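You operate a simulated robot arm through the tools that you are given. There is no shell and no other tool. Be economical: measure what you need, move in short steps, check, and stop when the job is done.

You are at the controls of a simulated robot arm. One attempt, no reset.

TASK
Return the tin from the send tray to the empty bay; lock the carousel with tin 51 in the window.

Only the result counts: the job must be done as asked and must still hold three seconds after the hand-in. Knocking over, shifting, dropping, spilling or breaking anything else fails it.

THE ROBOT
A 6-joint arm with a two-finger parallel gripper, fixed in place. Base frame: the origin is at the foot of the arm, x ahead of it, y to its left, z up; the work surface is at about z = 824. Lengths are in mm, angles in rad, forces in N, time in s.
With the tool pointing down near the work surface it reaches from about 240 to 640 mm from the base axis. Its first joint turns from -1.152 to 1.152 rad. Payload 2.7 kg.
The tool frame sits at the grasp point between the pads (the TCP): z along the fingers, y along the line on which they close. The tips reach 23 mm beyond it. Largest opening 94 mm; finger width 38, thickness 10; the body of the gripper, 54 by 96 mm, starts 39 mm behind the TCP.
Orientation is that of the tool frame in the base frame, as a unit quaternion [w, x, y, z]. With the fingers straight down and closing along the base's y, the tool's x points along the base's -x, its y along +y and its z along -z.

THE INTERFACE
- The arm moves only by the tool apply_moves. Its argument "increments" is a list of rows, each a list of 7 numbers: the shift along the tool's x, y, z in units of 250 mm (1.0 is 250 mm), then the turn, a rotation vector about the tool's x, y, z in units of 180 degrees (1.0 is 180 degrees), then the gripper command, from -1 (shut) to 1 (fully open), values between in proportion. In form: [[x, y, z, wx, wy, wz, fingers], ...]. A call has 1 to 12 rows; each row is the pose to reach, as a shift and turn from the pose commanded when the call began, along the tool's axes at that moment. A call with a number of a shift or a turn outside -1 to 1 is refused whole. Rows are played at 5 a second. More than 50 mm and 0.15 rad between two rows, or a gripper value outside its range, and nothing of the call is played. Where a pose cannot be reached the arm comes as near as it can. A force on the tool above 70 N (or 10 N above the force at the start of the call, whichever is more), or a blocked arm, ends the call early, and 0.2 s more pass. Each finger travels about 45 mm/s and halts on what it meets, pressing with about 23 N; the grip force reading is that of the motor and also rises with nothing between the fingers. The clock runs only during rows and for 0.2 s after the last one: add rows that repeat a pose to give the fingers time. The reply holds the time, the measured pose of the TCP, the force on the tool along the base axes, the opening and the grip force, in the units named above and with some noise.
- Cameras (640 x 400 px; columns grow to the right, rows downward): "scene" is fixed at [67.3, -423.4, 1411.5]; the picture's right is [0.86, -0.51, 0.00], its down [-0.25, -0.42, -0.87] and it looks along [0.45, 0.75, -0.49] (base axes); focal length 370 px, centre (320, 200). "wrist" rides on the gripper at [86, 16, -74] in the tool frame; the picture's right is [-0.18, 0.98, 0.00], its down [-0.58, -0.11, -0.81] and it looks along [-0.79, -0.15, 0.59] (tool axes); focal length 243 px, centre (320, 200). There is no depth. A picture from a camera that has moved, and an enlarged one, comes with that camera's place and axes in the base frame and with its lens.
- grab_frame(camera): a new picture of that camera. No time passes.
- close_up(camera, box): a new picture of the part [left, top, right, bottom] of that camera's present view, enlarged. No time passes.
- finish_job(): hands the job in; it is judged then, once.

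Go step by step. Nothing tells you positions but the pictures and the camera data: compare them with the known pose of the tool, close in by small moves and look again before you grip or let go. The budget is 120 turns and 64 pictures, counting those below and the enlarged ones. Unless the task says otherwise, let go and move clear before handing in, and close with one line.

The tools are called after ">>>" as name(argument=value, ...) on one line, values as JSON. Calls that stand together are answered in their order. apply_moves: Moves the arm, as the interface text tells. Its arguments: {"type":"object","properties":{"increments":{"type":"array","items":{"type":"array","items":{"type":"number"}}}},"required":["increments"]} The other tools are called the same way: grab_frame (camera) takes a picture; close_up (camera, box) takes an enlarged picture of a part of a camera's view; finish_job () hands the job in.

At the start:

```text
time: 0.0
ee_pos: [454.4, 17.3, 1103.0]
tcp_rot: [0.001, 0.0, 1.0, 0.001]
wrist_force: [-0.1, -0.1, 0.1]
width: 94.1
gripper_force: 0.1
```

scene: 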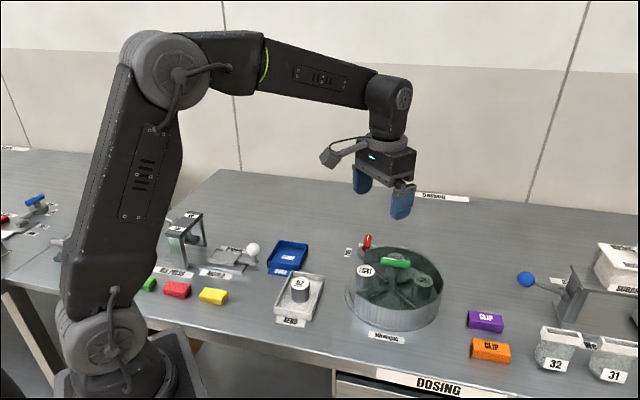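
wrist: 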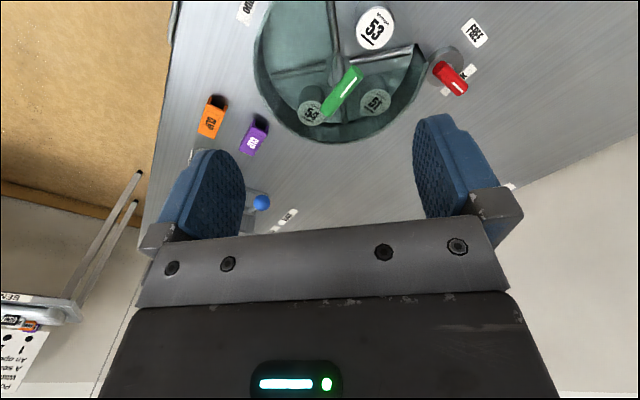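

I see a carousel (a round tub with a green handle), a red lock knob beside it, and a send tray holding a tin. I'll take closer looks first.

>>> close_up(camera="scene", box=[330, 220, 460, 350])

>>> close_up(camera="scene", box=[140, 200, 340, 330])

>>> close_up(camera="wrist", box=[220, 0, 520, 180])

```text
3.08 times, centred on (395, 285) of scene
camera zoom: at [67.3, -423.4, 1411.5], right [0.86, -0.51, 0.0], down [-0.25, -0.42, -0.87], along [0.45, 0.75, -0.49], focal length 1138 px, centre (89, -62)
```

zoom: 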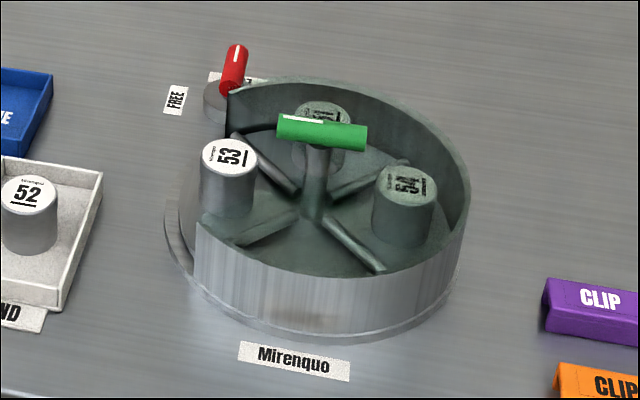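

```text
3.08 times, centred on (240, 265) of scene
camera zoom: at [67.3, -423.4, 1411.5], right [0.86, -0.51, 0.0], down [-0.25, -0.42, -0.87], along [0.45, 0.75, -0.49], focal length 1138 px, centre (566, 0)
```

zoom: 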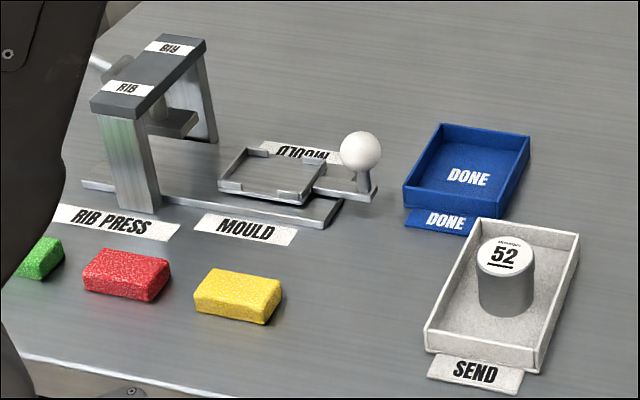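

```text
2.13 times, centred on (370, 90) of wrist
camera zoom: at [367.9, 33.6, 1176.1], right [0.18, 0.98, 0.0], down [0.58, -0.11, 0.81], along [0.79, -0.15, -0.59], focal length 518 px, centre (213, 435)
```

zoom: 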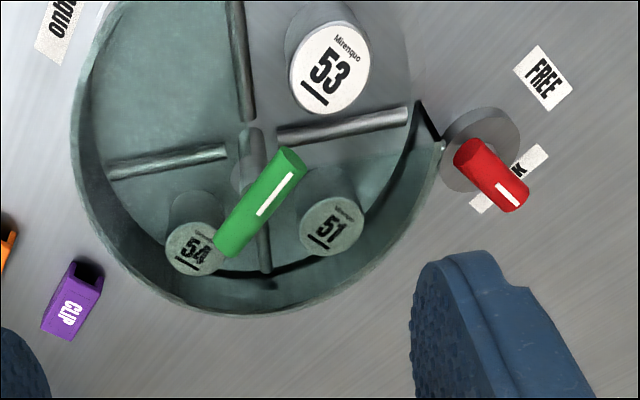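

The carousel hub is near (525, 27) and the green bar is at z≈900, lying along the 135° direction. The lock knob is near (543, 161), and tin 52 is near (345, 122). I'll back up for a better wrist view.

>>> apply_moves(increments=[[0.16, 0.08, 0, 0, 0, 0, 1], [0.32, 0.16, 0, 0, 0, 0, 1], [0.44, 0.24, 0, 0, 0, 0, 1]])

>>> grab_frame(camera="wrist")

>>> close_up(camera="wrist", box=[180, 60, 480, 250])

```text
time: 0.8
ee_pos: [345.0, 79.5, 1103.1]
tcp_rot: [0.001, 0.0, 1.0, 0.0]
wrist_force: [0.1, 0.9, -0.2]
width: 94.1
gripper_force: 0.0
```

```text
58 pictures are left
camera wrist: at [257.4, 95.2, 1176.4], right [0.18, 0.98, 0.0], down [0.58, -0.11, 0.81], along [0.79, -0.15, -0.59], focal length 243 px, centre (320, 200)
```

wrist: 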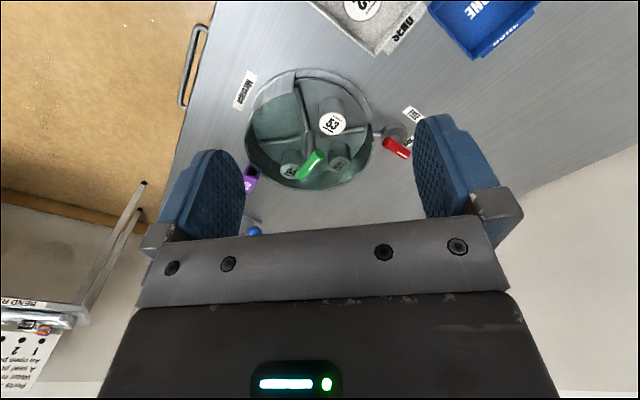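

```text
2.11 times, centred on (330, 155) of wrist
camera zoom: at [257.4, 95.2, 1176.4], right [0.18, 0.98, 0.0], down [0.58, -0.11, 0.81], along [0.79, -0.15, -0.59], focal length 511 px, centre (299, 295)
```

zoom: 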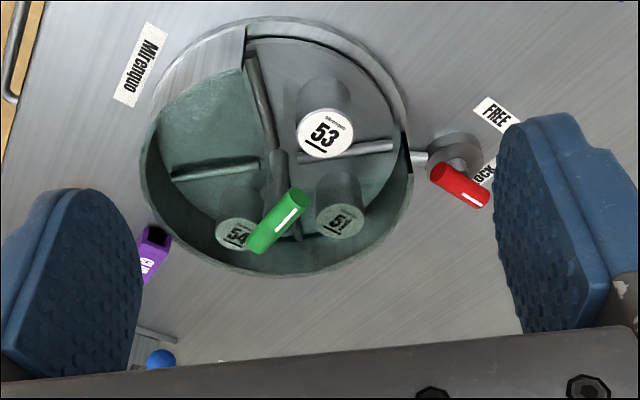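

The knob is on LOCK, with its bolt running into the carousel wall. The cover is transparent with an open window, and tin 53 sits in the window. The empty bay is at about 225°. I'll look at the lock from closer.

>>> apply_moves(increments=[[-0.125, 0.065, 0.084, 0, 0, 0, 1], [-0.25, 0.13, 0.168, 0, 0, 0, 1], [-0.375, 0.195, 0.252, 0, 0, 0, 1], [-0.5, 0.26, 0.336, 0, 0, 0, 1], [-0.625, 0.325, 0.42, 0, 0, 0, 1], [-0.748, 0.388, 0.504, 0, 0, 0, 1]])

>>> close_up(camera="wrist", box=[160, 0, 480, 200])

>>> close_up(camera="scene", box=[300, 180, 460, 280])

```text
time: 2.2
ee_pos: [531.9, 170.7, 975.3]
tcp_rot: [0.0, 0.0, 1.0, 0.0]
wrist_force: [0.3, 0.4, -0.7]
width: 94.0
gripper_force: 0.1
```

```text
2.00 times, centred on (320, 100) of wrist
camera zoom: at [445.2, 187.6, 1050.1], right [0.18, 0.98, 0.0], down [0.58, -0.11, 0.81], along [0.79, -0.15, -0.59], focal length 485 px, centre (320, 400)
```

zoom: 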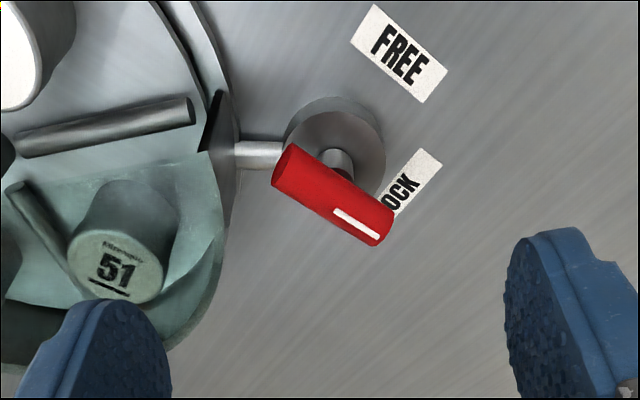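

```text
4.00 times, centred on (380, 230) of scene
camera zoom: at [67.2, -423.4, 1411.5], right [0.86, -0.51, 0.0], down [-0.25, -0.42, -0.87], along [0.45, 0.75, -0.49], focal length 1480 px, centre (80, 80)
```

zoom: 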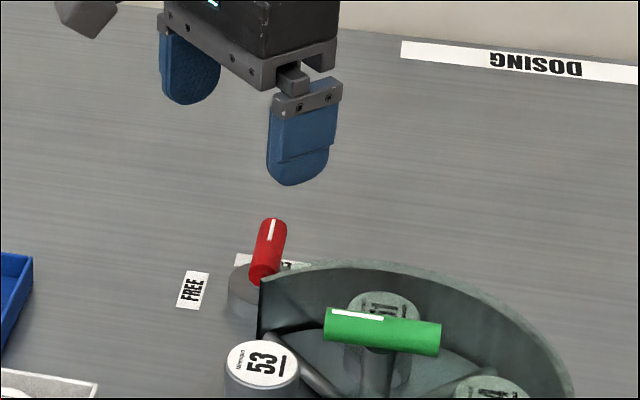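

The lever is centred on its pivot at about (553, 173, 868), pointing at 45°; FREE is at about 135°. I'll turn the wrist so the fingers straddle the lever, testing the wrist range in free air.

>>> apply_moves(increments=[[-0.02, 0, 0.02, 0, 0, 0.047, 0.5], [-0.04, 0.01, 0.04, 0, 0, 0.094, 0], [-0.06, 0.01, 0.06, 0, 0, 0.141, -0.28], [-0.084, 0.01, 0.08, 0, 0, 0.188, -0.28], [-0.084, 0.01, 0.08, 0, 0, 0.235, -0.28], [-0.084, 0.01, 0.08, 0, 0, 0.282, -0.28], [-0.084, 0.01, 0.08, 0, 0, 0.329, -0.28], [-0.084, 0.01, 0.08, 0, 0, 0.375, -0.28]])

>>> apply_moves(increments=[[0, 0, 0, 0, 0, 0.047, -0.28], [0, 0, 0, 0, 0, 0.094, -0.28], [0, 0, 0, 0, 0, 0.141, -0.28], [0, 0, 0, 0, 0, 0.188, -0.28], [0, 0, 0, 0, 0, 0.235, -0.28], [0, 0, 0, 0, 0, 0.282, -0.28], [0, 0, 0, 0, 0, 0.329, -0.28], [0, 0, 0, 0, 0, 0.375, -0.28], [0, 0, 0, 0, 0, 0.375, -0.28]])

>>> grab_frame(camera="wrist")

>>> close_up(camera="scene", box=[300, 180, 460, 280])

```text
time: 4.0
ee_pos: [553.0, 176.9, 955.7]
tcp_rot: [-0.001, 0.557, 0.83, 0.0]
wrist_force: [0.0, 0.7, 0.1]
width: 34.0
gripper_force: 0.2
```

```text
time: 6.0
ee_pos: [553.0, 177.2, 956.8]
tcp_rot: [0.0, 0.924, 0.381, 0.0]
wrist_force: [-0.3, 0.9, 0.4]
width: 33.6
gripper_force: 0.1
```

```text
54 pictures are left
camera wrist: at [625.0, 227.2, 1031.2], right [0.56, -0.83, 0.0], down [-0.49, -0.33, 0.81], along [-0.67, -0.45, -0.59], focal length 243 px, centre (320, 200)
```

wrist: 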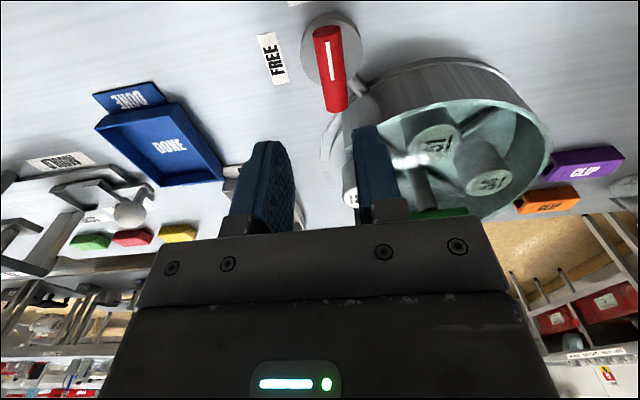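

```text
4.00 times, centred on (380, 230) of scene
camera zoom: at [67.3, -423.4, 1411.5], right [0.86, -0.51, 0.0], down [-0.25, -0.42, -0.87], along [0.45, 0.75, -0.49], focal length 1480 px, centre (80, 80)
```

zoom: 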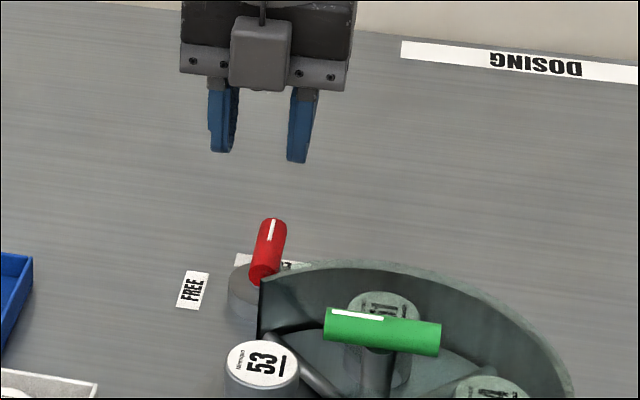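

The wrist range is fine. Triangulating again puts the lever at about (560, 173, 856), so I'll shift over and lower part way.

>>> apply_moves(increments=[[0.0085, 0.031, 0.05, 0, 0, 0, -0.28], [0.0085, 0.031, 0.15, 0, 0, 0, -0.28], [0.0085, 0.031, 0.24, 0, 0, 0, -0.28]])

>>> grab_frame(camera="wrist")

>>> close_up(camera="scene", box=[300, 180, 460, 280])

```text
time: 6.8
ee_pos: [561.3, 171.2, 895.0]
tcp_rot: [0.0, 0.924, 0.383, 0.0]
wrist_force: [-0.4, -0.3, 0.3]
width: 33.7
gripper_force: 0.1
```

```text
52 pictures are left
camera wrist: at [632.5, 222.5, 969.5], right [0.56, -0.83, 0.0], down [-0.49, -0.33, 0.81], along [-0.66, -0.46, -0.59], focal length 243 px, centre (320, 200)
```

wrist: 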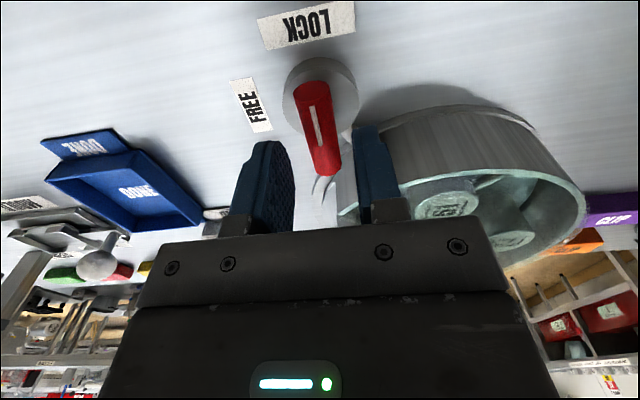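

```text
4.00 times, centred on (380, 230) of scene
camera zoom: at [67.3, -423.4, 1411.5], right [0.86, -0.51, 0.0], down [-0.25, -0.42, -0.87], along [0.45, 0.75, -0.49], focal length 1480 px, centre (80, 80)
```

zoom: 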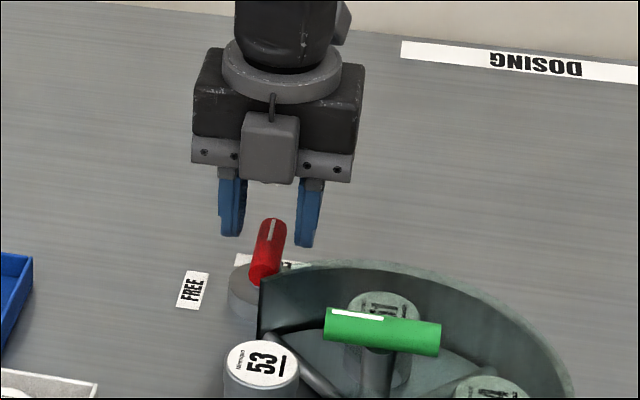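

The lever is centred between the fingers. I'll lower to z≈867 and close.

>>> apply_moves(increments=[[0, -0.004, 0.06, 0, 0, 0, -0.28], [0, -0.004, 0.112, 0, 0, 0, -0.28], [0, -0.004, 0.112, 0, 0, 0, -1], [0, -0.004, 0.112, 0, 0, 0, -1], [0, -0.004, 0.112, 0, 0, 0, -1]])

>>> grab_frame(camera="wrist")

```text
time: 8.0
ee_pos: [560.3, 171.2, 866.0]
tcp_rot: [0.001, 0.924, 0.382, 0.002]
wrist_force: [21.7, -16.6, -11.0]
width: 17.9
gripper_force: 45.6
```

```text
50 pictures are left
camera wrist: at [632.9, 222.5, 941.5], right [0.56, -0.83, 0.0], down [-0.49, -0.33, 0.8], along [-0.66, -0.45, -0.59], focal length 243 px, centre (320, 200)
```

wrist: 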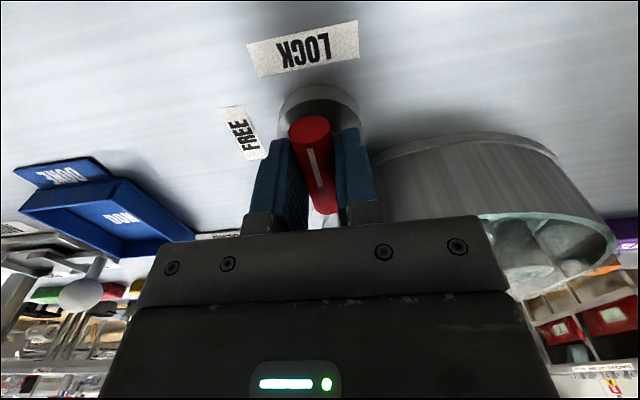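

Gripped at 17.9 mm wide. Turning it counter-clockwise toward FREE in small steps.

>>> apply_moves(increments=[[0, 0.004, 0, 0, 0, 0, -1], [0, 0.004, 0, 0, 0, -0.04, -1], [0, 0.004, 0, 0, 0, -0.08, -1], [0, 0.004, 0, 0, 0, -0.12, -1]])

```text
time: 9.0
ee_pos: [560.7, 172.1, 867.0]
tcp_rot: [0.0, 0.835, 0.55, 0.001]
wrist_force: [26.5, -8.7, -17.4]
width: 17.5
gripper_force: 45.3
```

>>> apply_moves(increments=[[0.002, 0.004, 0, 0, 0, -0.04, -1], [0.003, 0.006, 0, 0, 0, -0.08, -1], [0.003, 0.006, 0, 0, 0, -0.12, -1], [0.003, 0.006, 0, 0, 0, -0.16, -1], [0.003, 0.006, 0, 0, 0, -0.2, -1]])

```text
time: 10.2
ee_pos: [560.1, 172.2, 866.6]
tcp_rot: [-0.002, 0.624, 0.781, -0.003]
wrist_force: [-11.1, -10.7, -8.0]
width: 17.5
gripper_force: 44.5
```

>>> apply_moves(increments=[[0, -0.002, 0, 0, 0, -0.04, -1], [0, -0.002, 0, 0, 0, -0.08, -1], [0, -0.002, 0, 0, 0, -0.12, -1], [0, -0.002, 0, 0, 0, -0.16, -1], [0, -0.002, 0, 0, 0, -0.185, -1]])

>>> close_up(camera="scene", box=[300, 180, 460, 280])

>>> grab_frame(camera="wrist")

```text
time: 11.4
ee_pos: [558.8, 171.4, 865.7]
tcp_rot: [-0.003, 0.378, 0.926, -0.001]
wrist_force: [-13.4, -7.4, -11.3]
width: 18.0
gripper_force: 45.2
```

```text
4.00 times, centred on (380, 230) of scene
camera zoom: at [67.1, -423.4, 1411.5], right [0.86, -0.51, 0.0], down [-0.25, -0.42, -0.87], along [0.45, 0.75, -0.49], focal length 1480 px, centre (80, 80)
```

zoom: 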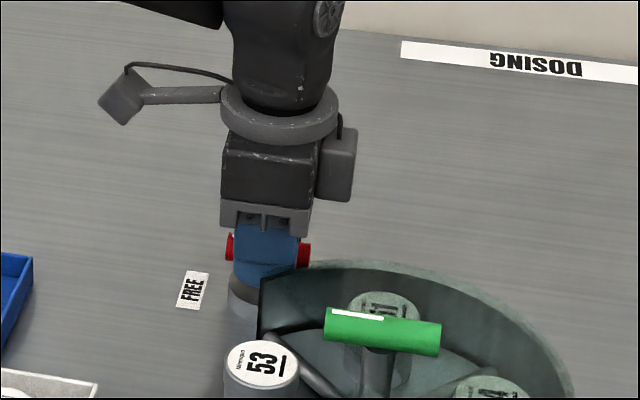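

```text
48 pictures are left
camera wrist: at [509.6, 244.7, 941.6], right [0.82, 0.57, 0.0], down [0.34, -0.49, 0.8], along [0.46, -0.66, -0.59], focal length 243 px, centre (320, 200)
```

wrist: 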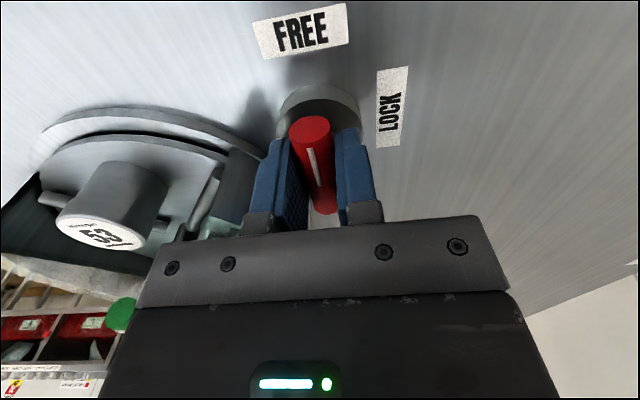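

The lever now points at FREE. I'll open and lift clear.

>>> apply_moves(increments=[[0, 0, 0, 0, 0, 0, -0.28], [0, 0, 0, 0, 0, 0, -0.28], [0, 0, -0.15, 0, 0, 0, -0.28], [0, 0, -0.3, 0, 0, 0, -0.28], [0, 0, -0.44, 0, 0, 0, -0.28]])

>>> grab_frame(camera="wrist")

>>> close_up(camera="scene", box=[300, 180, 460, 280])

```text
time: 12.6
ee_pos: [561.7, 171.1, 978.5]
tcp_rot: [0.001, 0.375, 0.927, 0.0]
wrist_force: [-0.5, -0.3, -0.4]
width: 33.7
gripper_force: 0.0
```

```text
47 pictures are left
camera wrist: at [509.4, 244.1, 1053.4], right [0.82, 0.58, 0.0], down [0.34, -0.48, 0.81], along [0.47, -0.66, -0.59], focal length 243 px, centre (320, 200)
```

wrist: 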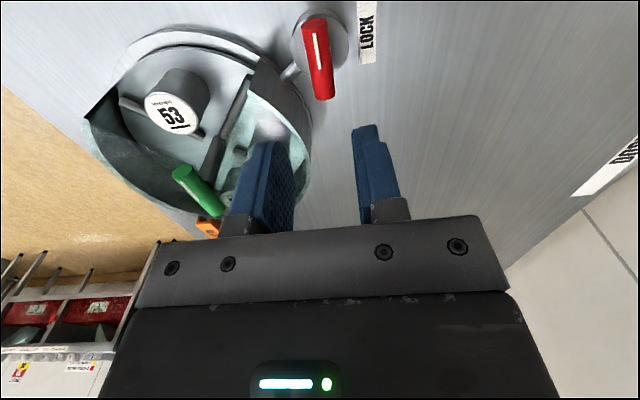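

```text
4.00 times, centred on (380, 230) of scene
camera zoom: at [67.3, -423.4, 1411.5], right [0.86, -0.51, 0.0], down [-0.25, -0.42, -0.87], along [0.45, 0.75, -0.49], focal length 1480 px, centre (80, 80)
```

zoom: 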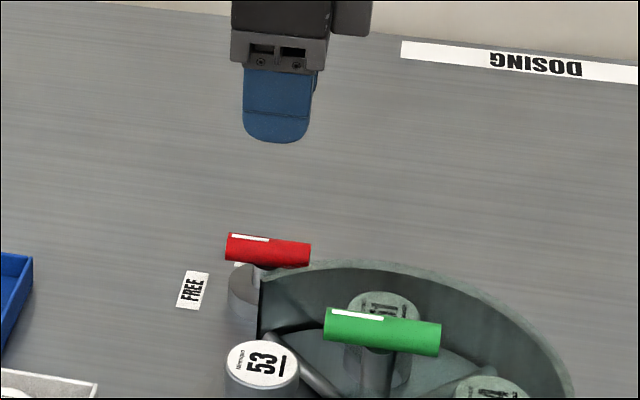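

FREE is set. Next I'll move above the green bar at about (521, 28, 910).

>>> apply_moves(increments=[[-0.07, -0.131, 0, 0, 0, 0, -0.28], [-0.14, -0.262, 0, 0, 0, 0, -0.28], [-0.21, -0.394, 0, 0, 0, 0, -0.28], [-0.28, -0.525, 0, 0, 0, 0.003, -0.28], [-0.28, -0.525, 0.07, 0, 0, 0.005, -0.28]])

>>> grab_frame(camera="wrist")

>>> close_up(camera="scene", box=[310, 180, 470, 280])

```text
time: 13.8
ee_pos: [520.8, 28.8, 961.3]
tcp_rot: [0.0, 0.382, 0.924, 0.0]
wrist_force: [-0.7, 0.4, 0.0]
width: 33.7
gripper_force: 0.0
```

```text
45 pictures are left
camera wrist: at [469.2, 100.7, 1035.5], right [0.82, 0.57, 0.0], down [0.33, -0.49, 0.81], along [0.46, -0.66, -0.59], focal length 243 px, centre (320, 200)
```

wrist: 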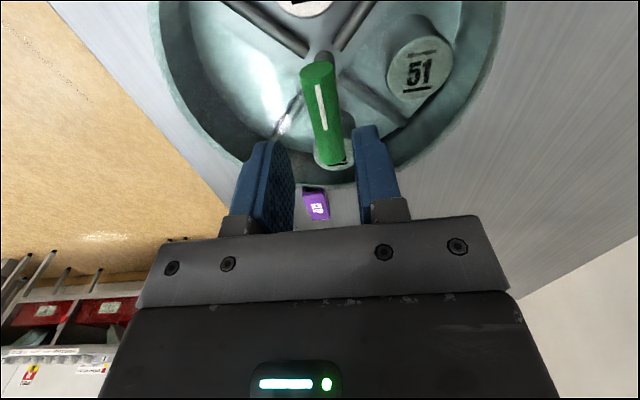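

```text
4.00 times, centred on (390, 230) of scene
camera zoom: at [67.2, -423.4, 1411.5], right [0.86, -0.51, 0.0], down [-0.25, -0.42, -0.87], along [0.45, 0.75, -0.49], focal length 1480 px, centre (40, 80)
```

zoom: 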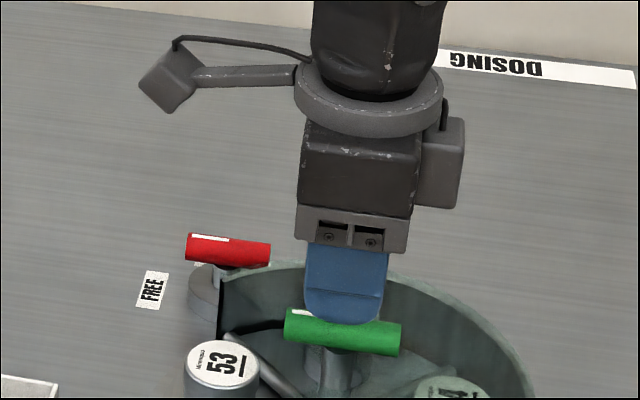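

The bar is centred laterally. Lowering to z≈914 and gripping.

>>> apply_moves(increments=[[0, 0, 0.07, 0, 0, 0, -0.28], [0, 0, 0.14, 0, 0, 0, -0.28], [0, 0, 0.19, 0, 0, 0, -0.28], [0, 0, 0.19, 0, 0, 0, -1], [0, 0, 0.19, 0, 0, 0, -1], [0, 0, 0.19, 0, 0, 0, -1]])

>>> close_up(camera="scene", box=[310, 180, 470, 280])

>>> grab_frame(camera="wrist")

```text
time: 15.2
ee_pos: [521.8, 29.4, 913.8]
tcp_rot: [0.001, 0.382, 0.924, 0.001]
wrist_force: [15.9, 14.5, -8.9]
width: 17.8
gripper_force: 44.9
```

```text
4.00 times, centred on (390, 230) of scene
camera zoom: at [67.8, -422.9, 1411.6], right [0.86, -0.51, 0.0], down [-0.25, -0.42, -0.87], along [0.45, 0.75, -0.49], focal length 1480 px, centre (40, 80)
```

zoom: 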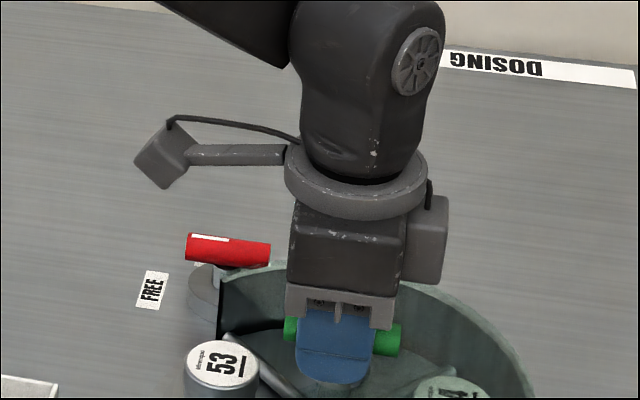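

```text
42 pictures are left
camera wrist: at [470.3, 103.6, 987.4], right [0.82, 0.57, 0.0], down [0.33, -0.49, 0.81], along [0.46, -0.66, -0.59], focal length 243 px, centre (320, 200)
```

wrist: 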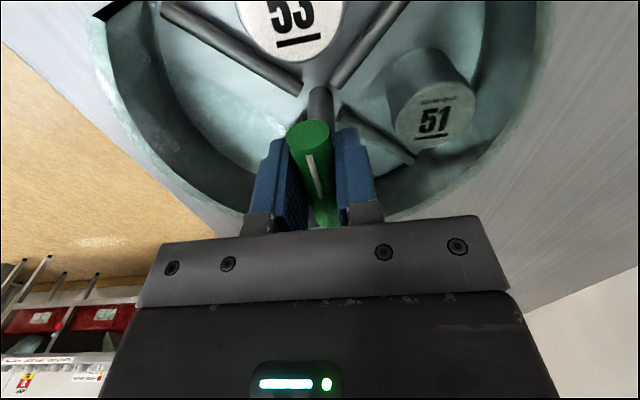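

Gripped the green bar. Now I'll turn the carousel clockwise to bring the empty bay from 225° to the window at 135°.

>>> apply_moves(increments=[[0, 0.004, 0, 0, 0, 0.03, -1], [0, 0.004, 0, 0, 0, 0.06, -1], [0, 0.004, 0, 0, 0, 0.09, -1], [0, 0.004, 0, 0, 0, 0.12, -1], [0, 0.004, 0, 0, 0, 0.15, -1]])

```text
time: 16.4
ee_pos: [522.2, 31.4, 913.6]
tcp_rot: [0.002, 0.588, 0.809, 0.001]
wrist_force: [17.5, 20.1, -4.7]
width: 17.7
gripper_force: 45.5
```

>>> apply_moves(increments=[[0.003, 0.006, 0, 0, 0, 0.04, -1], [0.004, 0.008, 0, 0, 0, 0.08, -1], [0.004, 0.008, 0, 0, 0, 0.12, -1], [0.004, 0.008, 0, 0, 0, 0.16, -1], [0.004, 0.008, 0, 0, 0, 0.2, -1]])

>>> grab_frame(camera="wrist")

```text
time: 17.6
ee_pos: [524.3, 30.8, 912.8]
tcp_rot: [0.002, 0.809, 0.587, 0.001]
wrist_force: [26.9, 8.8, -6.1]
width: 17.5
gripper_force: 45.1
```

```text
41 pictures are left
camera wrist: at [565.5, 109.2, 987.7], right [0.88, -0.48, 0.0], down [-0.29, -0.52, 0.81], along [-0.38, -0.71, -0.59], focal length 243 px, centre (320, 200)
```

wrist: 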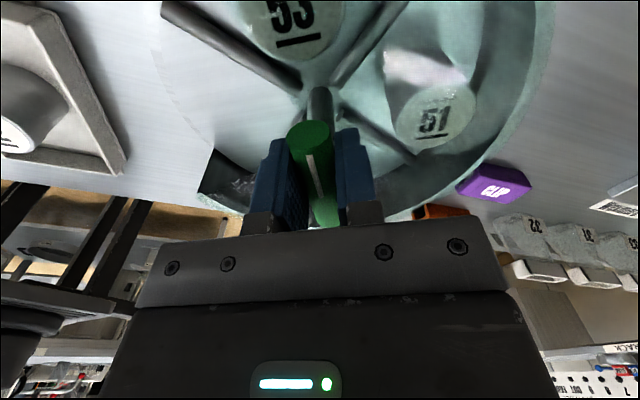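

The carousel follows the grip. 27° remain.

>>> apply_moves(increments=[[0.002, 0.006, 0, 0, 0, 0.04, -1], [0.002, 0.006, 0, 0, 0, 0.08, -1], [0.002, 0.006, 0, 0, 0, 0.12, -1], [0.002, 0.006, 0, 0, 0, 0.15, -1], [0.002, 0.006, 0, 0, 0, 0.15, -1]])

>>> close_up(camera="scene", box=[310, 200, 470, 350])

```text
time: 18.8
ee_pos: [524.7, 30.7, 913.2]
tcp_rot: [0.001, 0.924, 0.382, 0.002]
wrist_force: [32.1, -14.2, -10.7]
width: 17.8
gripper_force: 45.5
```

```text
2.67 times, centred on (390, 275) of scene
camera zoom: at [68.3, -423.7, 1411.4], right [0.86, -0.51, 0.0], down [-0.25, -0.42, -0.87], along [0.45, 0.75, -0.49], focal length 986 px, centre (133, 0)
```

zoom: 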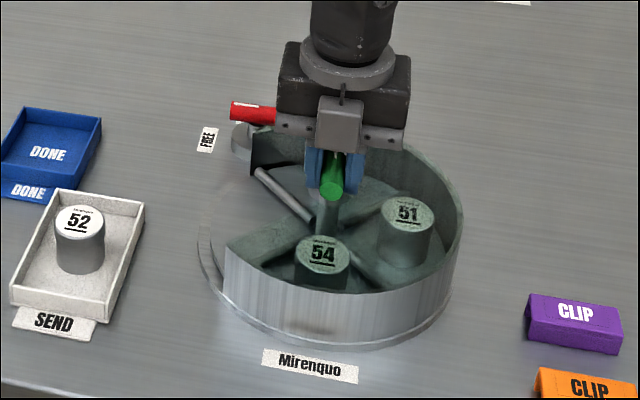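

The empty bay is now at the window. I'll release, rise, and go over to tin 52.

>>> apply_moves(increments=[[0, 0, 0, 0, 0, 0, -0.28], [0, 0, 0, 0, 0, 0, -0.28], [0, 0, -0.13, 0, 0, 0, -0.28], [0, 0, -0.26, 0, 0, 0, 0.2], [0, 0, -0.36, 0, 0, 0, 0.6]])

>>> apply_moves(increments=[[-0.023, -0.07, 0, 0, 0, -0.045, 0.6], [-0.046, -0.14, 0, 0, 0, -0.09, 0.6], [-0.069, -0.21, 0, 0, 0, -0.135, 0.6], [-0.092, -0.28, 0, 0, 0, -0.18, 0.6], [-0.115, -0.35, 0, 0, 0, -0.225, 0.6], [-0.138, -0.42, 0, 0, 0, -0.27, 0.6], [-0.161, -0.49, 0, 0, 0, -0.315, 0.6], [-0.184, -0.56, 0, 0, 0, -0.36, 0.6], [-0.207, -0.63, 0, 0, 0, -0.405, 0.6], [-0.23, -0.7, 0, 0, 0, -0.45, 0.6], [-0.249, -0.769, 0, 0, 0, -0.495, 0.6]])

>>> grab_frame(camera="wrist")

>>> close_up(camera="scene", box=[240, 200, 470, 350])

```text
time: 20.0
ee_pos: [523.6, 31.9, 1001.8]
tcp_rot: [0.0, 0.924, 0.383, 0.0]
wrist_force: [0.0, 1.0, 0.2]
width: 74.9
gripper_force: 0.1
```

```text
time: 22.4
ee_pos: [344.1, 124.3, 1000.8]
tcp_rot: [0.0, 0.388, 0.922, 0.001]
wrist_force: [-0.5, -0.2, -0.3]
width: 75.1
gripper_force: 0.1
```

```text
39 pictures are left
camera wrist: at [294.3, 198.6, 1076.0], right [0.83, 0.56, 0.0], down [0.33, -0.49, 0.81], along [0.45, -0.67, -0.59], focal length 243 px, centre (320, 200)
```

wrist: 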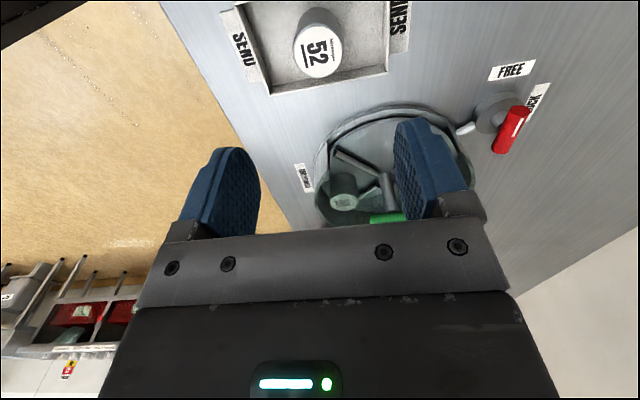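

```text
2.67 times, centred on (355, 275) of scene
camera zoom: at [67.3, -423.4, 1411.5], right [0.86, -0.51, 0.0], down [-0.25, -0.42, -0.87], along [0.45, 0.75, -0.49], focal length 986 px, centre (227, 0)
```

zoom: 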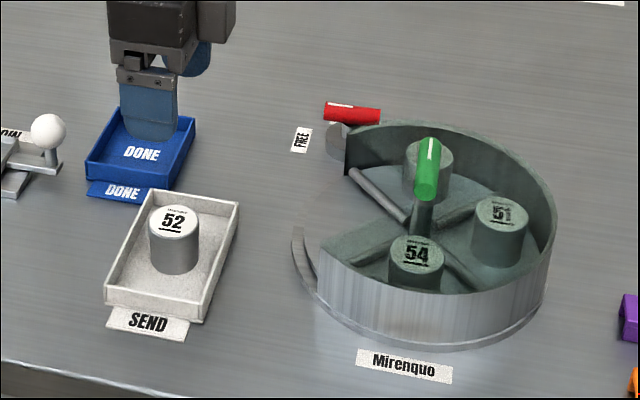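

Tin 52's top is near (341, 126, 867), and the tray's long axis runs along my closing direction. I'll lower part way and check.

>>> apply_moves(increments=[[0.0136, -0.004, 0.13, 0, 0, 0.004, 0.4], [0.0136, -0.004, 0.26, 0, 0, 0.004, 0.4], [0.0136, -0.004, 0.38, 0, 0, 0.004, 0.4]])

>>> grab_frame(camera="wrist")

>>> close_up(camera="scene", box=[230, 230, 370, 330])

```text
time: 23.2
ee_pos: [341.5, 125.9, 905.9]
tcp_rot: [0.0, 0.396, 0.918, 0.001]
wrist_force: [0.8, -0.9, -0.1]
width: 66.0
gripper_force: 0.0
```

```text
37 pictures are left
camera wrist: at [292.3, 200.8, 980.4], right [0.84, 0.54, 0.0], down [0.32, -0.5, 0.81], along [0.44, -0.68, -0.59], focal length 243 px, centre (320, 200)
```

wrist: 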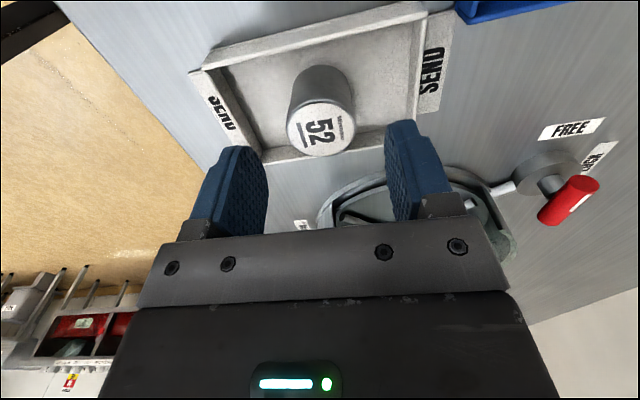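

```text
4.00 times, centred on (300, 280) of scene
camera zoom: at [67.3, -423.4, 1411.5], right [0.86, -0.51, 0.0], down [-0.25, -0.42, -0.87], along [0.45, 0.75, -0.49], focal length 1480 px, centre (400, -120)
```

zoom: 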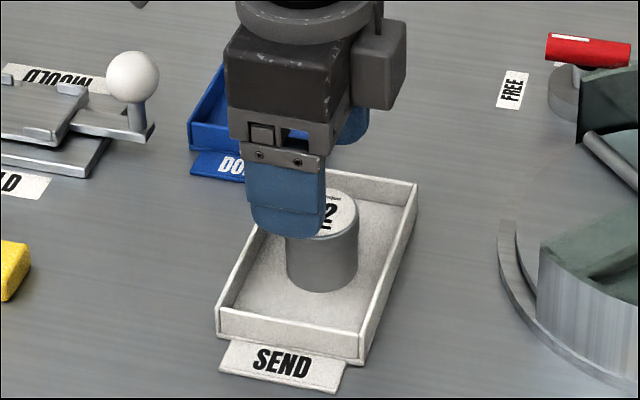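

The tin is centred between the fingers. Lowering to z≈861 and gripping.

>>> apply_moves(increments=[[0, 0, 0.09, 0, 0, 0, 0.4], [0, 0, 0.178, 0, 0, 0, 0.4], [0, 0, 0.178, 0, 0, 0, -0.5], [0, 0, 0.178, 0, 0, 0, -1], [0, 0, 0.178, 0, 0, 0, -1], [0, 0, 0.178, 0, 0, 0, -1]])

>>> grab_frame(camera="wrist")

>>> close_up(camera="scene", box=[230, 230, 370, 330])

```text
time: 24.6
ee_pos: [337.3, 123.2, 859.0]
tcp_rot: [0.0, 0.395, 0.919, 0.0]
wrist_force: [0.2, -1.3, -0.5]
width: 40.4
gripper_force: 23.0
```

```text
35 pictures are left
camera wrist: at [289.9, 199.1, 935.1], right [0.84, 0.54, 0.0], down [0.32, -0.5, 0.81], along [0.44, -0.68, -0.59], focal length 243 px, centre (320, 200)
```

wrist: 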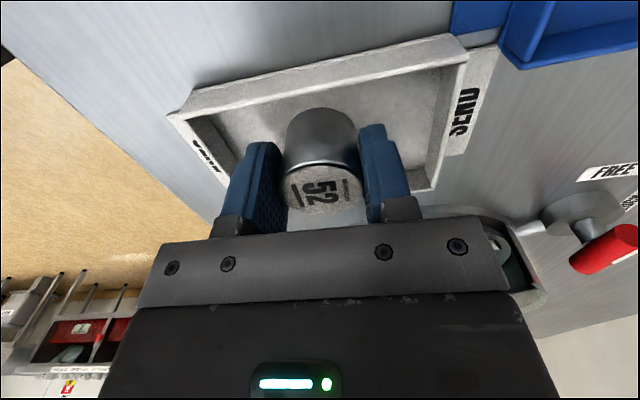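

```text
4.00 times, centred on (300, 280) of scene
camera zoom: at [67.3, -423.4, 1411.5], right [0.86, -0.51, 0.0], down [-0.25, -0.42, -0.87], along [0.45, 0.75, -0.49], focal length 1480 px, centre (400, -120)
```

zoom: 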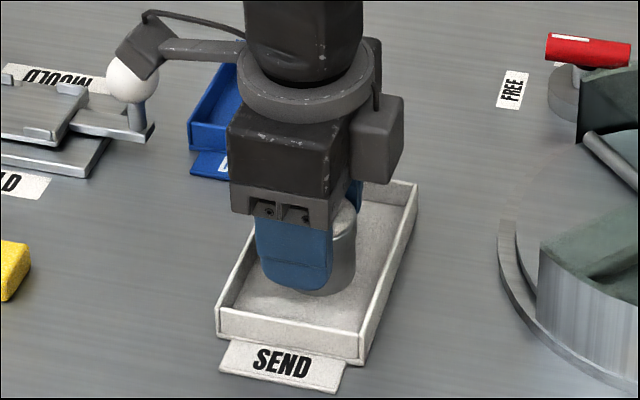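

Gripped at 40.4 mm. Lifting it straight up.

>>> apply_moves(increments=[[0, 0, -0.08, 0, 0, 0, -1], [0, 0, -0.2, 0, 0, 0, -1], [0, 0, -0.36, 0, 0, 0, -1], [0, 0, -0.36, 0, 0, 0, -1]])

>>> close_up(camera="scene", box=[230, 180, 370, 330])

```text
time: 25.6
ee_pos: [340.9, 123.7, 952.9]
tcp_rot: [0.0, 0.396, 0.918, 0.0]
wrist_force: [0.2, -0.1, -0.4]
width: 40.2
gripper_force: 23.2
```

```text
2.67 times, centred on (300, 255) of scene
camera zoom: at [67.3, -423.4, 1411.5], right [0.86, -0.51, 0.0], down [-0.25, -0.42, -0.87], along [0.45, 0.75, -0.49], focal length 986 px, centre (373, 53)
```

zoom: 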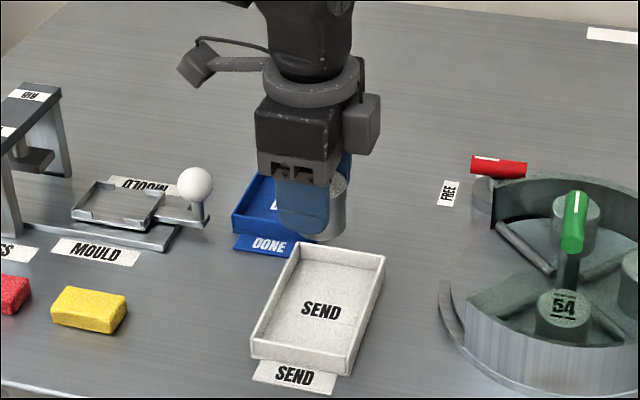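

The tin is held. Moving it over the window bay at about (478, 74).

>>> apply_moves(increments=[[-0.13, 0.066, 0, 0, 0, -0.003, -1], [-0.26, 0.132, 0, 0, 0, -0.006, -1], [-0.39, 0.198, 0, 0, 0, -0.009, -1], [-0.522, 0.264, 0, 0, 0, -0.009, -1], [-0.522, 0.264, 0, 0, 0, -0.009, -1]])

>>> grab_frame(camera="wrist")

>>> close_up(camera="scene", box=[310, 200, 470, 350])

```text
time: 26.8
ee_pos: [478.9, 75.6, 955.1]
tcp_rot: [0.0, 0.383, 0.924, 0.0]
wrist_force: [0.5, -0.2, -1.5]
width: 40.6
gripper_force: 22.9
```

```text
32 pictures are left
camera wrist: at [429.1, 148.8, 1029.6], right [0.82, 0.57, 0.0], down [0.33, -0.49, 0.81], along [0.46, -0.67, -0.59], focal length 243 px, centre (320, 200)
```

wrist: 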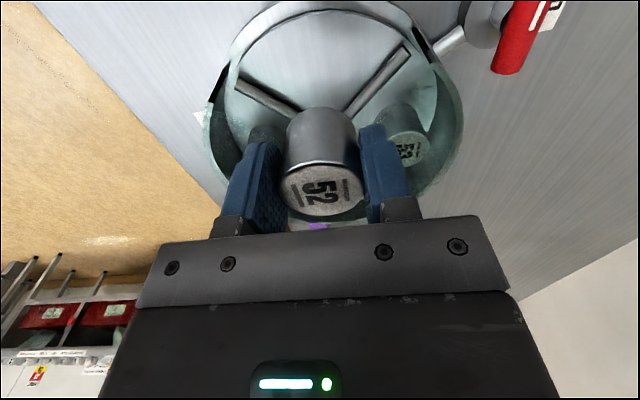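

```text
2.67 times, centred on (390, 275) of scene
camera zoom: at [67.3, -423.4, 1411.5], right [0.86, -0.51, 0.0], down [-0.25, -0.42, -0.87], along [0.45, 0.75, -0.49], focal length 986 px, centre (133, 0)
```

zoom: 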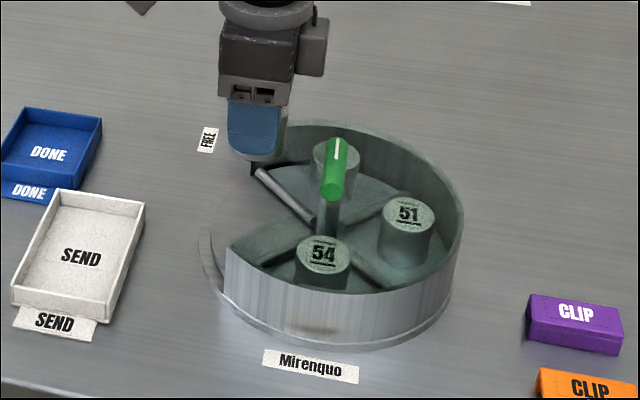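

The ribs sit at exactly 90° and 180° from the hub, so the bay is well aligned. Lowering part way.

>>> apply_moves(increments=[[0, 0, 0.1, 0, 0, 0, -1], [0, 0, 0.2, 0, 0, 0, -1], [0, 0, 0.27, 0, 0, 0, -1]])

>>> grab_frame(camera="wrist")

>>> close_up(camera="scene", box=[310, 200, 470, 350])

```text
time: 27.6
ee_pos: [475.1, 75.9, 886.2]
tcp_rot: [0.0, 0.383, 0.924, 0.001]
wrist_force: [0.6, -0.6, -0.6]
width: 40.5
gripper_force: 23.0
```

```text
30 pictures are left
camera wrist: at [425.1, 149.3, 961.2], right [0.82, 0.57, 0.0], down [0.33, -0.49, 0.81], along [0.46, -0.67, -0.59], focal length 243 px, centre (320, 200)
```

wrist: 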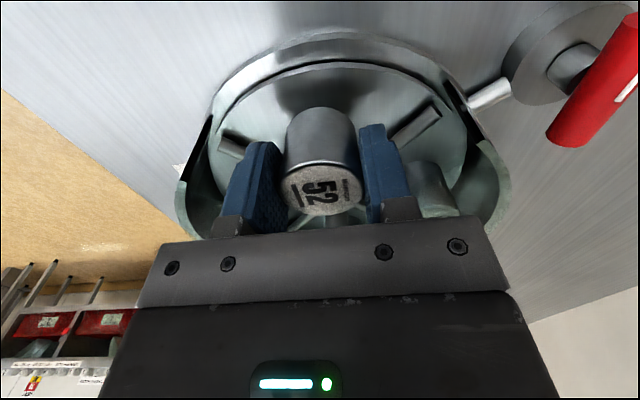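

```text
2.67 times, centred on (390, 275) of scene
camera zoom: at [67.3, -423.4, 1411.5], right [0.86, -0.51, 0.0], down [-0.25, -0.42, -0.87], along [0.45, 0.75, -0.49], focal length 986 px, centre (133, 0)
```

zoom: 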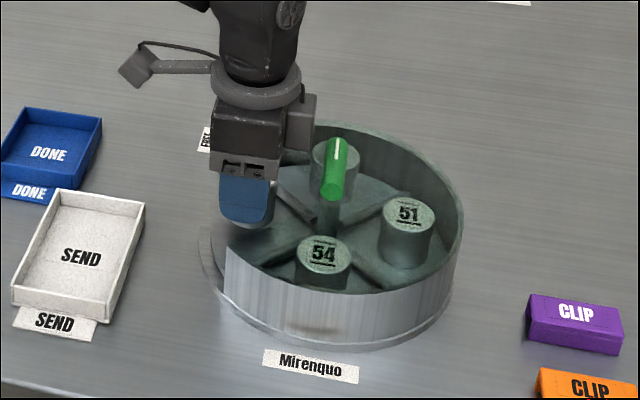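

>>> apply_moves(increments=[[-0.013, 0.004, 0.03, 0, 0, 0, -1], [-0.013, 0.004, 0.056, 0, 0, 0, -1], [-0.013, 0.004, 0.056, 0, 0, 0, -1]])

```text
time: 28.4
ee_pos: [480.2, 73.7, 872.6]
tcp_rot: [0.0, 0.383, 0.924, 0.001]
wrist_force: [0.9, -0.5, -1.1]
width: 40.4
gripper_force: 23.1
```

>>> apply_moves(increments=[[0, 0, 0.008, 0, 0, 0, -1], [0, 0, 0.012, 0, 0, 0, -1], [0, 0, 0.012, 0, 0, 0, -1]])

>>> close_up(camera="wrist", box=[180, 50, 480, 240])

```text
time: 29.2
ee_pos: [482.5, 75.0, 868.8]
tcp_rot: [0.002, 0.382, 0.924, 0.001]
wrist_force: [0.4, -1.5, 17.4]
width: 40.8
gripper_force: 22.9
```

```text
2.11 times, centred on (330, 145) of wrist
camera zoom: at [431.5, 148.0, 944.8], right [0.82, 0.57, 0.0], down [0.33, -0.49, 0.81], along [0.46, -0.66, -0.59], focal length 511 px, centre (299, 316)
```

zoom: 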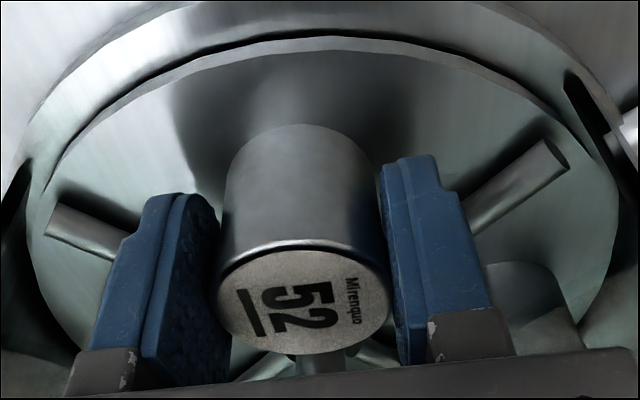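

The tin touches the floor at the expected height. I'll open slightly and rise straight up.

>>> apply_moves(increments=[[0, 0, -0.008, 0, 0, 0, -1], [0, 0, -0.01, 0, 0, 0, 0.04], [0, 0, -0.01, 0, 0, 0, 0.04], [0, 0, -0.08, 0, 0, 0, 0.04], [0, 0, -0.2, 0, 0, 0, 0.04], [0, 0, -0.35, 0, 0, 0, 0.04], [0, 0, -0.42, 0, 0, 0, 0.04]])

>>> grab_frame(camera="wrist")

>>> close_up(camera="scene", box=[310, 200, 470, 350])

```text
time: 30.8
ee_pos: [483.1, 74.2, 974.1]
tcp_rot: [0.0, 0.382, 0.924, 0.0]
wrist_force: [0.2, -0.1, -0.7]
width: 48.7
gripper_force: 0.2
```

```text
27 pictures are left
camera wrist: at [432.1, 147.3, 1048.2], right [0.82, 0.57, 0.0], down [0.33, -0.49, 0.81], along [0.46, -0.67, -0.59], focal length 243 px, centre (320, 200)
```

wrist: 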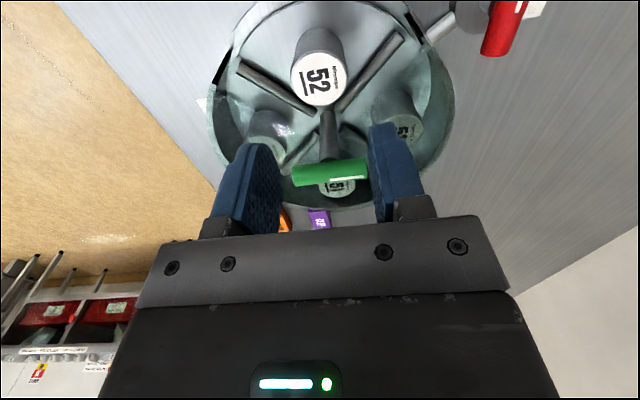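

```text
2.67 times, centred on (390, 275) of scene
camera zoom: at [67.3, -423.4, 1411.5], right [0.86, -0.51, 0.0], down [-0.25, -0.42, -0.87], along [0.45, 0.75, -0.49], focal length 986 px, centre (133, 0)
```

zoom: 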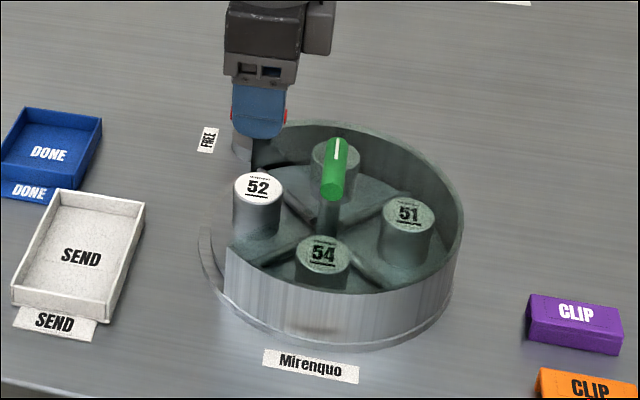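

Tin 52 stands in the bay. Tin 51 is now opposite the window, so the carousel needs a 180° turn. I'll go back over the green bar, rotated to grip it.

>>> apply_moves(increments=[[-0.022, -0.001, 0, 0, 0, 0.045, 0.04], [-0.044, -0.002, 0, 0, 0, 0.09, 0.04], [-0.066, -0.003, 0, 0, 0, 0.135, -0.28], [-0.088, -0.004, 0, 0, 0, 0.18, -0.28], [-0.11, -0.005, 0, 0, 0, 0.225, -0.28], [-0.132, -0.006, 0, 0, 0, 0.27, -0.28], [-0.154, -0.007, 0, 0, 0, 0.315, -0.28], [-0.176, -0.007, 0, 0, 0, 0.36, -0.28], [-0.198, -0.007, 0, 0, 0, 0.405, -0.28], [-0.22, -0.007, 0, 0, 0, 0.45, -0.28], [-0.242, -0.007, 0.03, 0, 0, 0.495, -0.28], [-0.242, -0.007, 0.05, 0, 0, 0.5, -0.28]])

>>> grab_frame(camera="wrist")

```text
time: 33.4
ee_pos: [523.9, 29.1, 960.9]
tcp_rot: [0.0, 0.924, 0.383, 0.0]
wrist_force: [-0.3, 0.0, -0.3]
width: 33.9
gripper_force: 0.1
```

```text
25 pictures are left
camera wrist: at [595.7, 79.7, 1035.5], right [0.56, -0.83, 0.0], down [-0.49, -0.33, 0.81], along [-0.67, -0.45, -0.59], focal length 243 px, centre (320, 200)
```

wrist: 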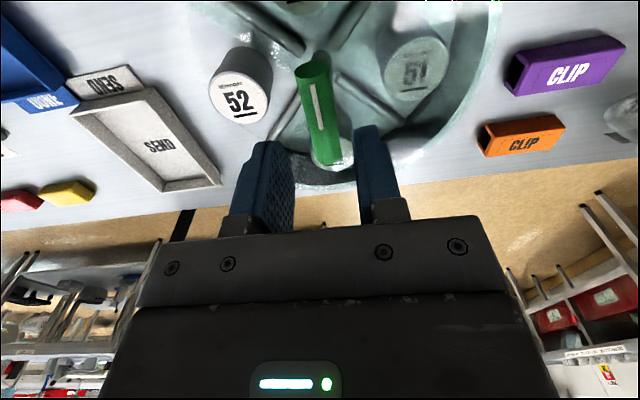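

>>> apply_moves(increments=[[0, 0, 0.07, 0, 0, 0, -0.28], [0, 0, 0.14, 0, 0, 0, -0.28], [0, 0, 0.19, 0, 0, 0, -0.28], [0, 0, 0.19, 0, 0, 0, -1], [0, 0, 0.19, 0, 0, 0, -1], [0, 0, 0.19, 0, 0, 0, -1]])

```text
time: 34.8
ee_pos: [524.6, 29.8, 913.5]
tcp_rot: [0.001, 0.924, 0.383, 0.0]
wrist_force: [7.4, -5.0, -3.8]
width: 17.7
gripper_force: 44.9
```

Gripped with low side force. Turning counter-clockwise.

>>> apply_moves(increments=[[0, 0.001, 0, 0, 0, -0.03, -1], [0, 0.001, 0, 0, 0, -0.06, -1], [0, 0.001, 0, 0, 0, -0.09, -1], [0, 0.001, 0, 0, 0, -0.12, -1], [0, 0.001, 0, 0, 0, -0.15, -1], [0, 0.001, 0, 0, 0, -0.18, -1], [0, 0.001, 0, 0, 0, -0.21, -1], [0, 0.001, 0, 0, 0, -0.25, -1]])

>>> apply_moves(increments=[[0, 0, 0, 0, 0, -0.03, -1], [0, 0, 0, 0, 0, -0.06, -1], [0, 0, 0, 0, 0, -0.09, -1], [0, 0, 0, 0, 0, -0.12, -1], [0, 0, 0, 0, 0, -0.15, -1], [0, 0, 0, 0, 0, -0.18, -1], [0, 0, 0, 0, 0, -0.21, -1], [0, 0, 0, 0, 0, -0.25, -1]])

>>> close_up(camera="scene", box=[310, 200, 470, 350])

```text
time: 36.6
ee_pos: [522.6, 29.6, 913.9]
tcp_rot: [0.001, 0.706, 0.708, 0.001]
wrist_force: [1.2, -9.5, 8.9]
width: 17.6
gripper_force: 45.5
```

```text
time: 38.4
ee_pos: [523.3, 29.6, 913.6]
tcp_rot: [-0.001, 0.382, 0.924, 0.0]
wrist_force: [-20.1, -9.7, 10.3]
width: 18.0
gripper_force: 45.0
```

```text
2.67 times, centred on (390, 275) of scene
camera zoom: at [66.5, -423.6, 1411.5], right [0.86, -0.51, 0.0], down [-0.25, -0.42, -0.87], along [0.45, 0.75, -0.49], focal length 986 px, centre (133, 0)
```

zoom: 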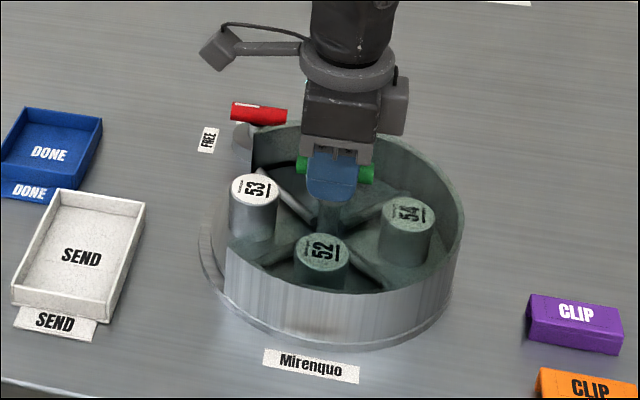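

53 is in the window; another 90° brings in 51.

>>> apply_moves(increments=[[0, -0.003, 0, 0, 0, -0.03, -1], [0, -0.004, 0, 0, 0, -0.06, -1], [0, -0.004, 0, 0, 0, -0.09, -1], [0, -0.004, 0, 0, 0, -0.12, -1], [0, -0.004, 0, 0, 0, -0.15, -1], [0, -0.004, 0, 0, 0, -0.18, -1], [0, -0.004, 0, 0, 0, -0.21, -1], [0, -0.004, 0, 0, 0, -0.25, -1]])

>>> apply_moves(increments=[[0, 0, 0, 0, 0, -0.03, -1], [0, 0, 0, 0, 0, -0.06, -1], [0, 0, 0, 0, 0, -0.09, -1], [0, 0, 0, 0, 0, -0.12, -1], [0, 0, 0, 0, 0, -0.15, -1], [0, 0, 0, 0, 0, -0.18, -1], [0, 0, 0, 0, 0, -0.21, -1], [0, 0, 0, 0, 0, -0.25, -1], [0, 0, 0, 0, 0, -0.25, -1]])

>>> close_up(camera="scene", box=[310, 200, 470, 350])

```text
time: 40.2
ee_pos: [521.7, 28.5, 914.2]
tcp_rot: [-0.001, -0.001, 1.0, -0.001]
wrist_force: [-23.2, -15.2, 1.2]
width: 17.9
gripper_force: 44.9
```

```text
time: 42.2
ee_pos: [522.2, 27.8, 914.7]
tcp_rot: [-0.001, -0.383, 0.924, 0.0]
wrist_force: [-7.9, -25.2, -6.5]
width: 18.1
gripper_force: 45.0
```

```text
2.67 times, centred on (390, 275) of scene
camera zoom: at [67.2, -424.0, 1411.3], right [0.86, -0.51, 0.0], down [-0.25, -0.42, -0.87], along [0.45, 0.75, -0.49], focal length 986 px, centre (133, 0)
```

zoom: 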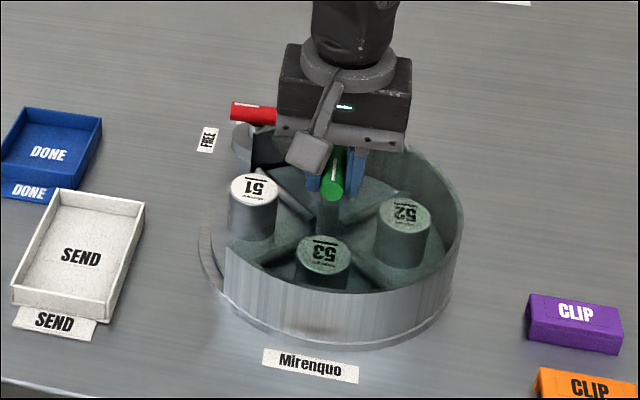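

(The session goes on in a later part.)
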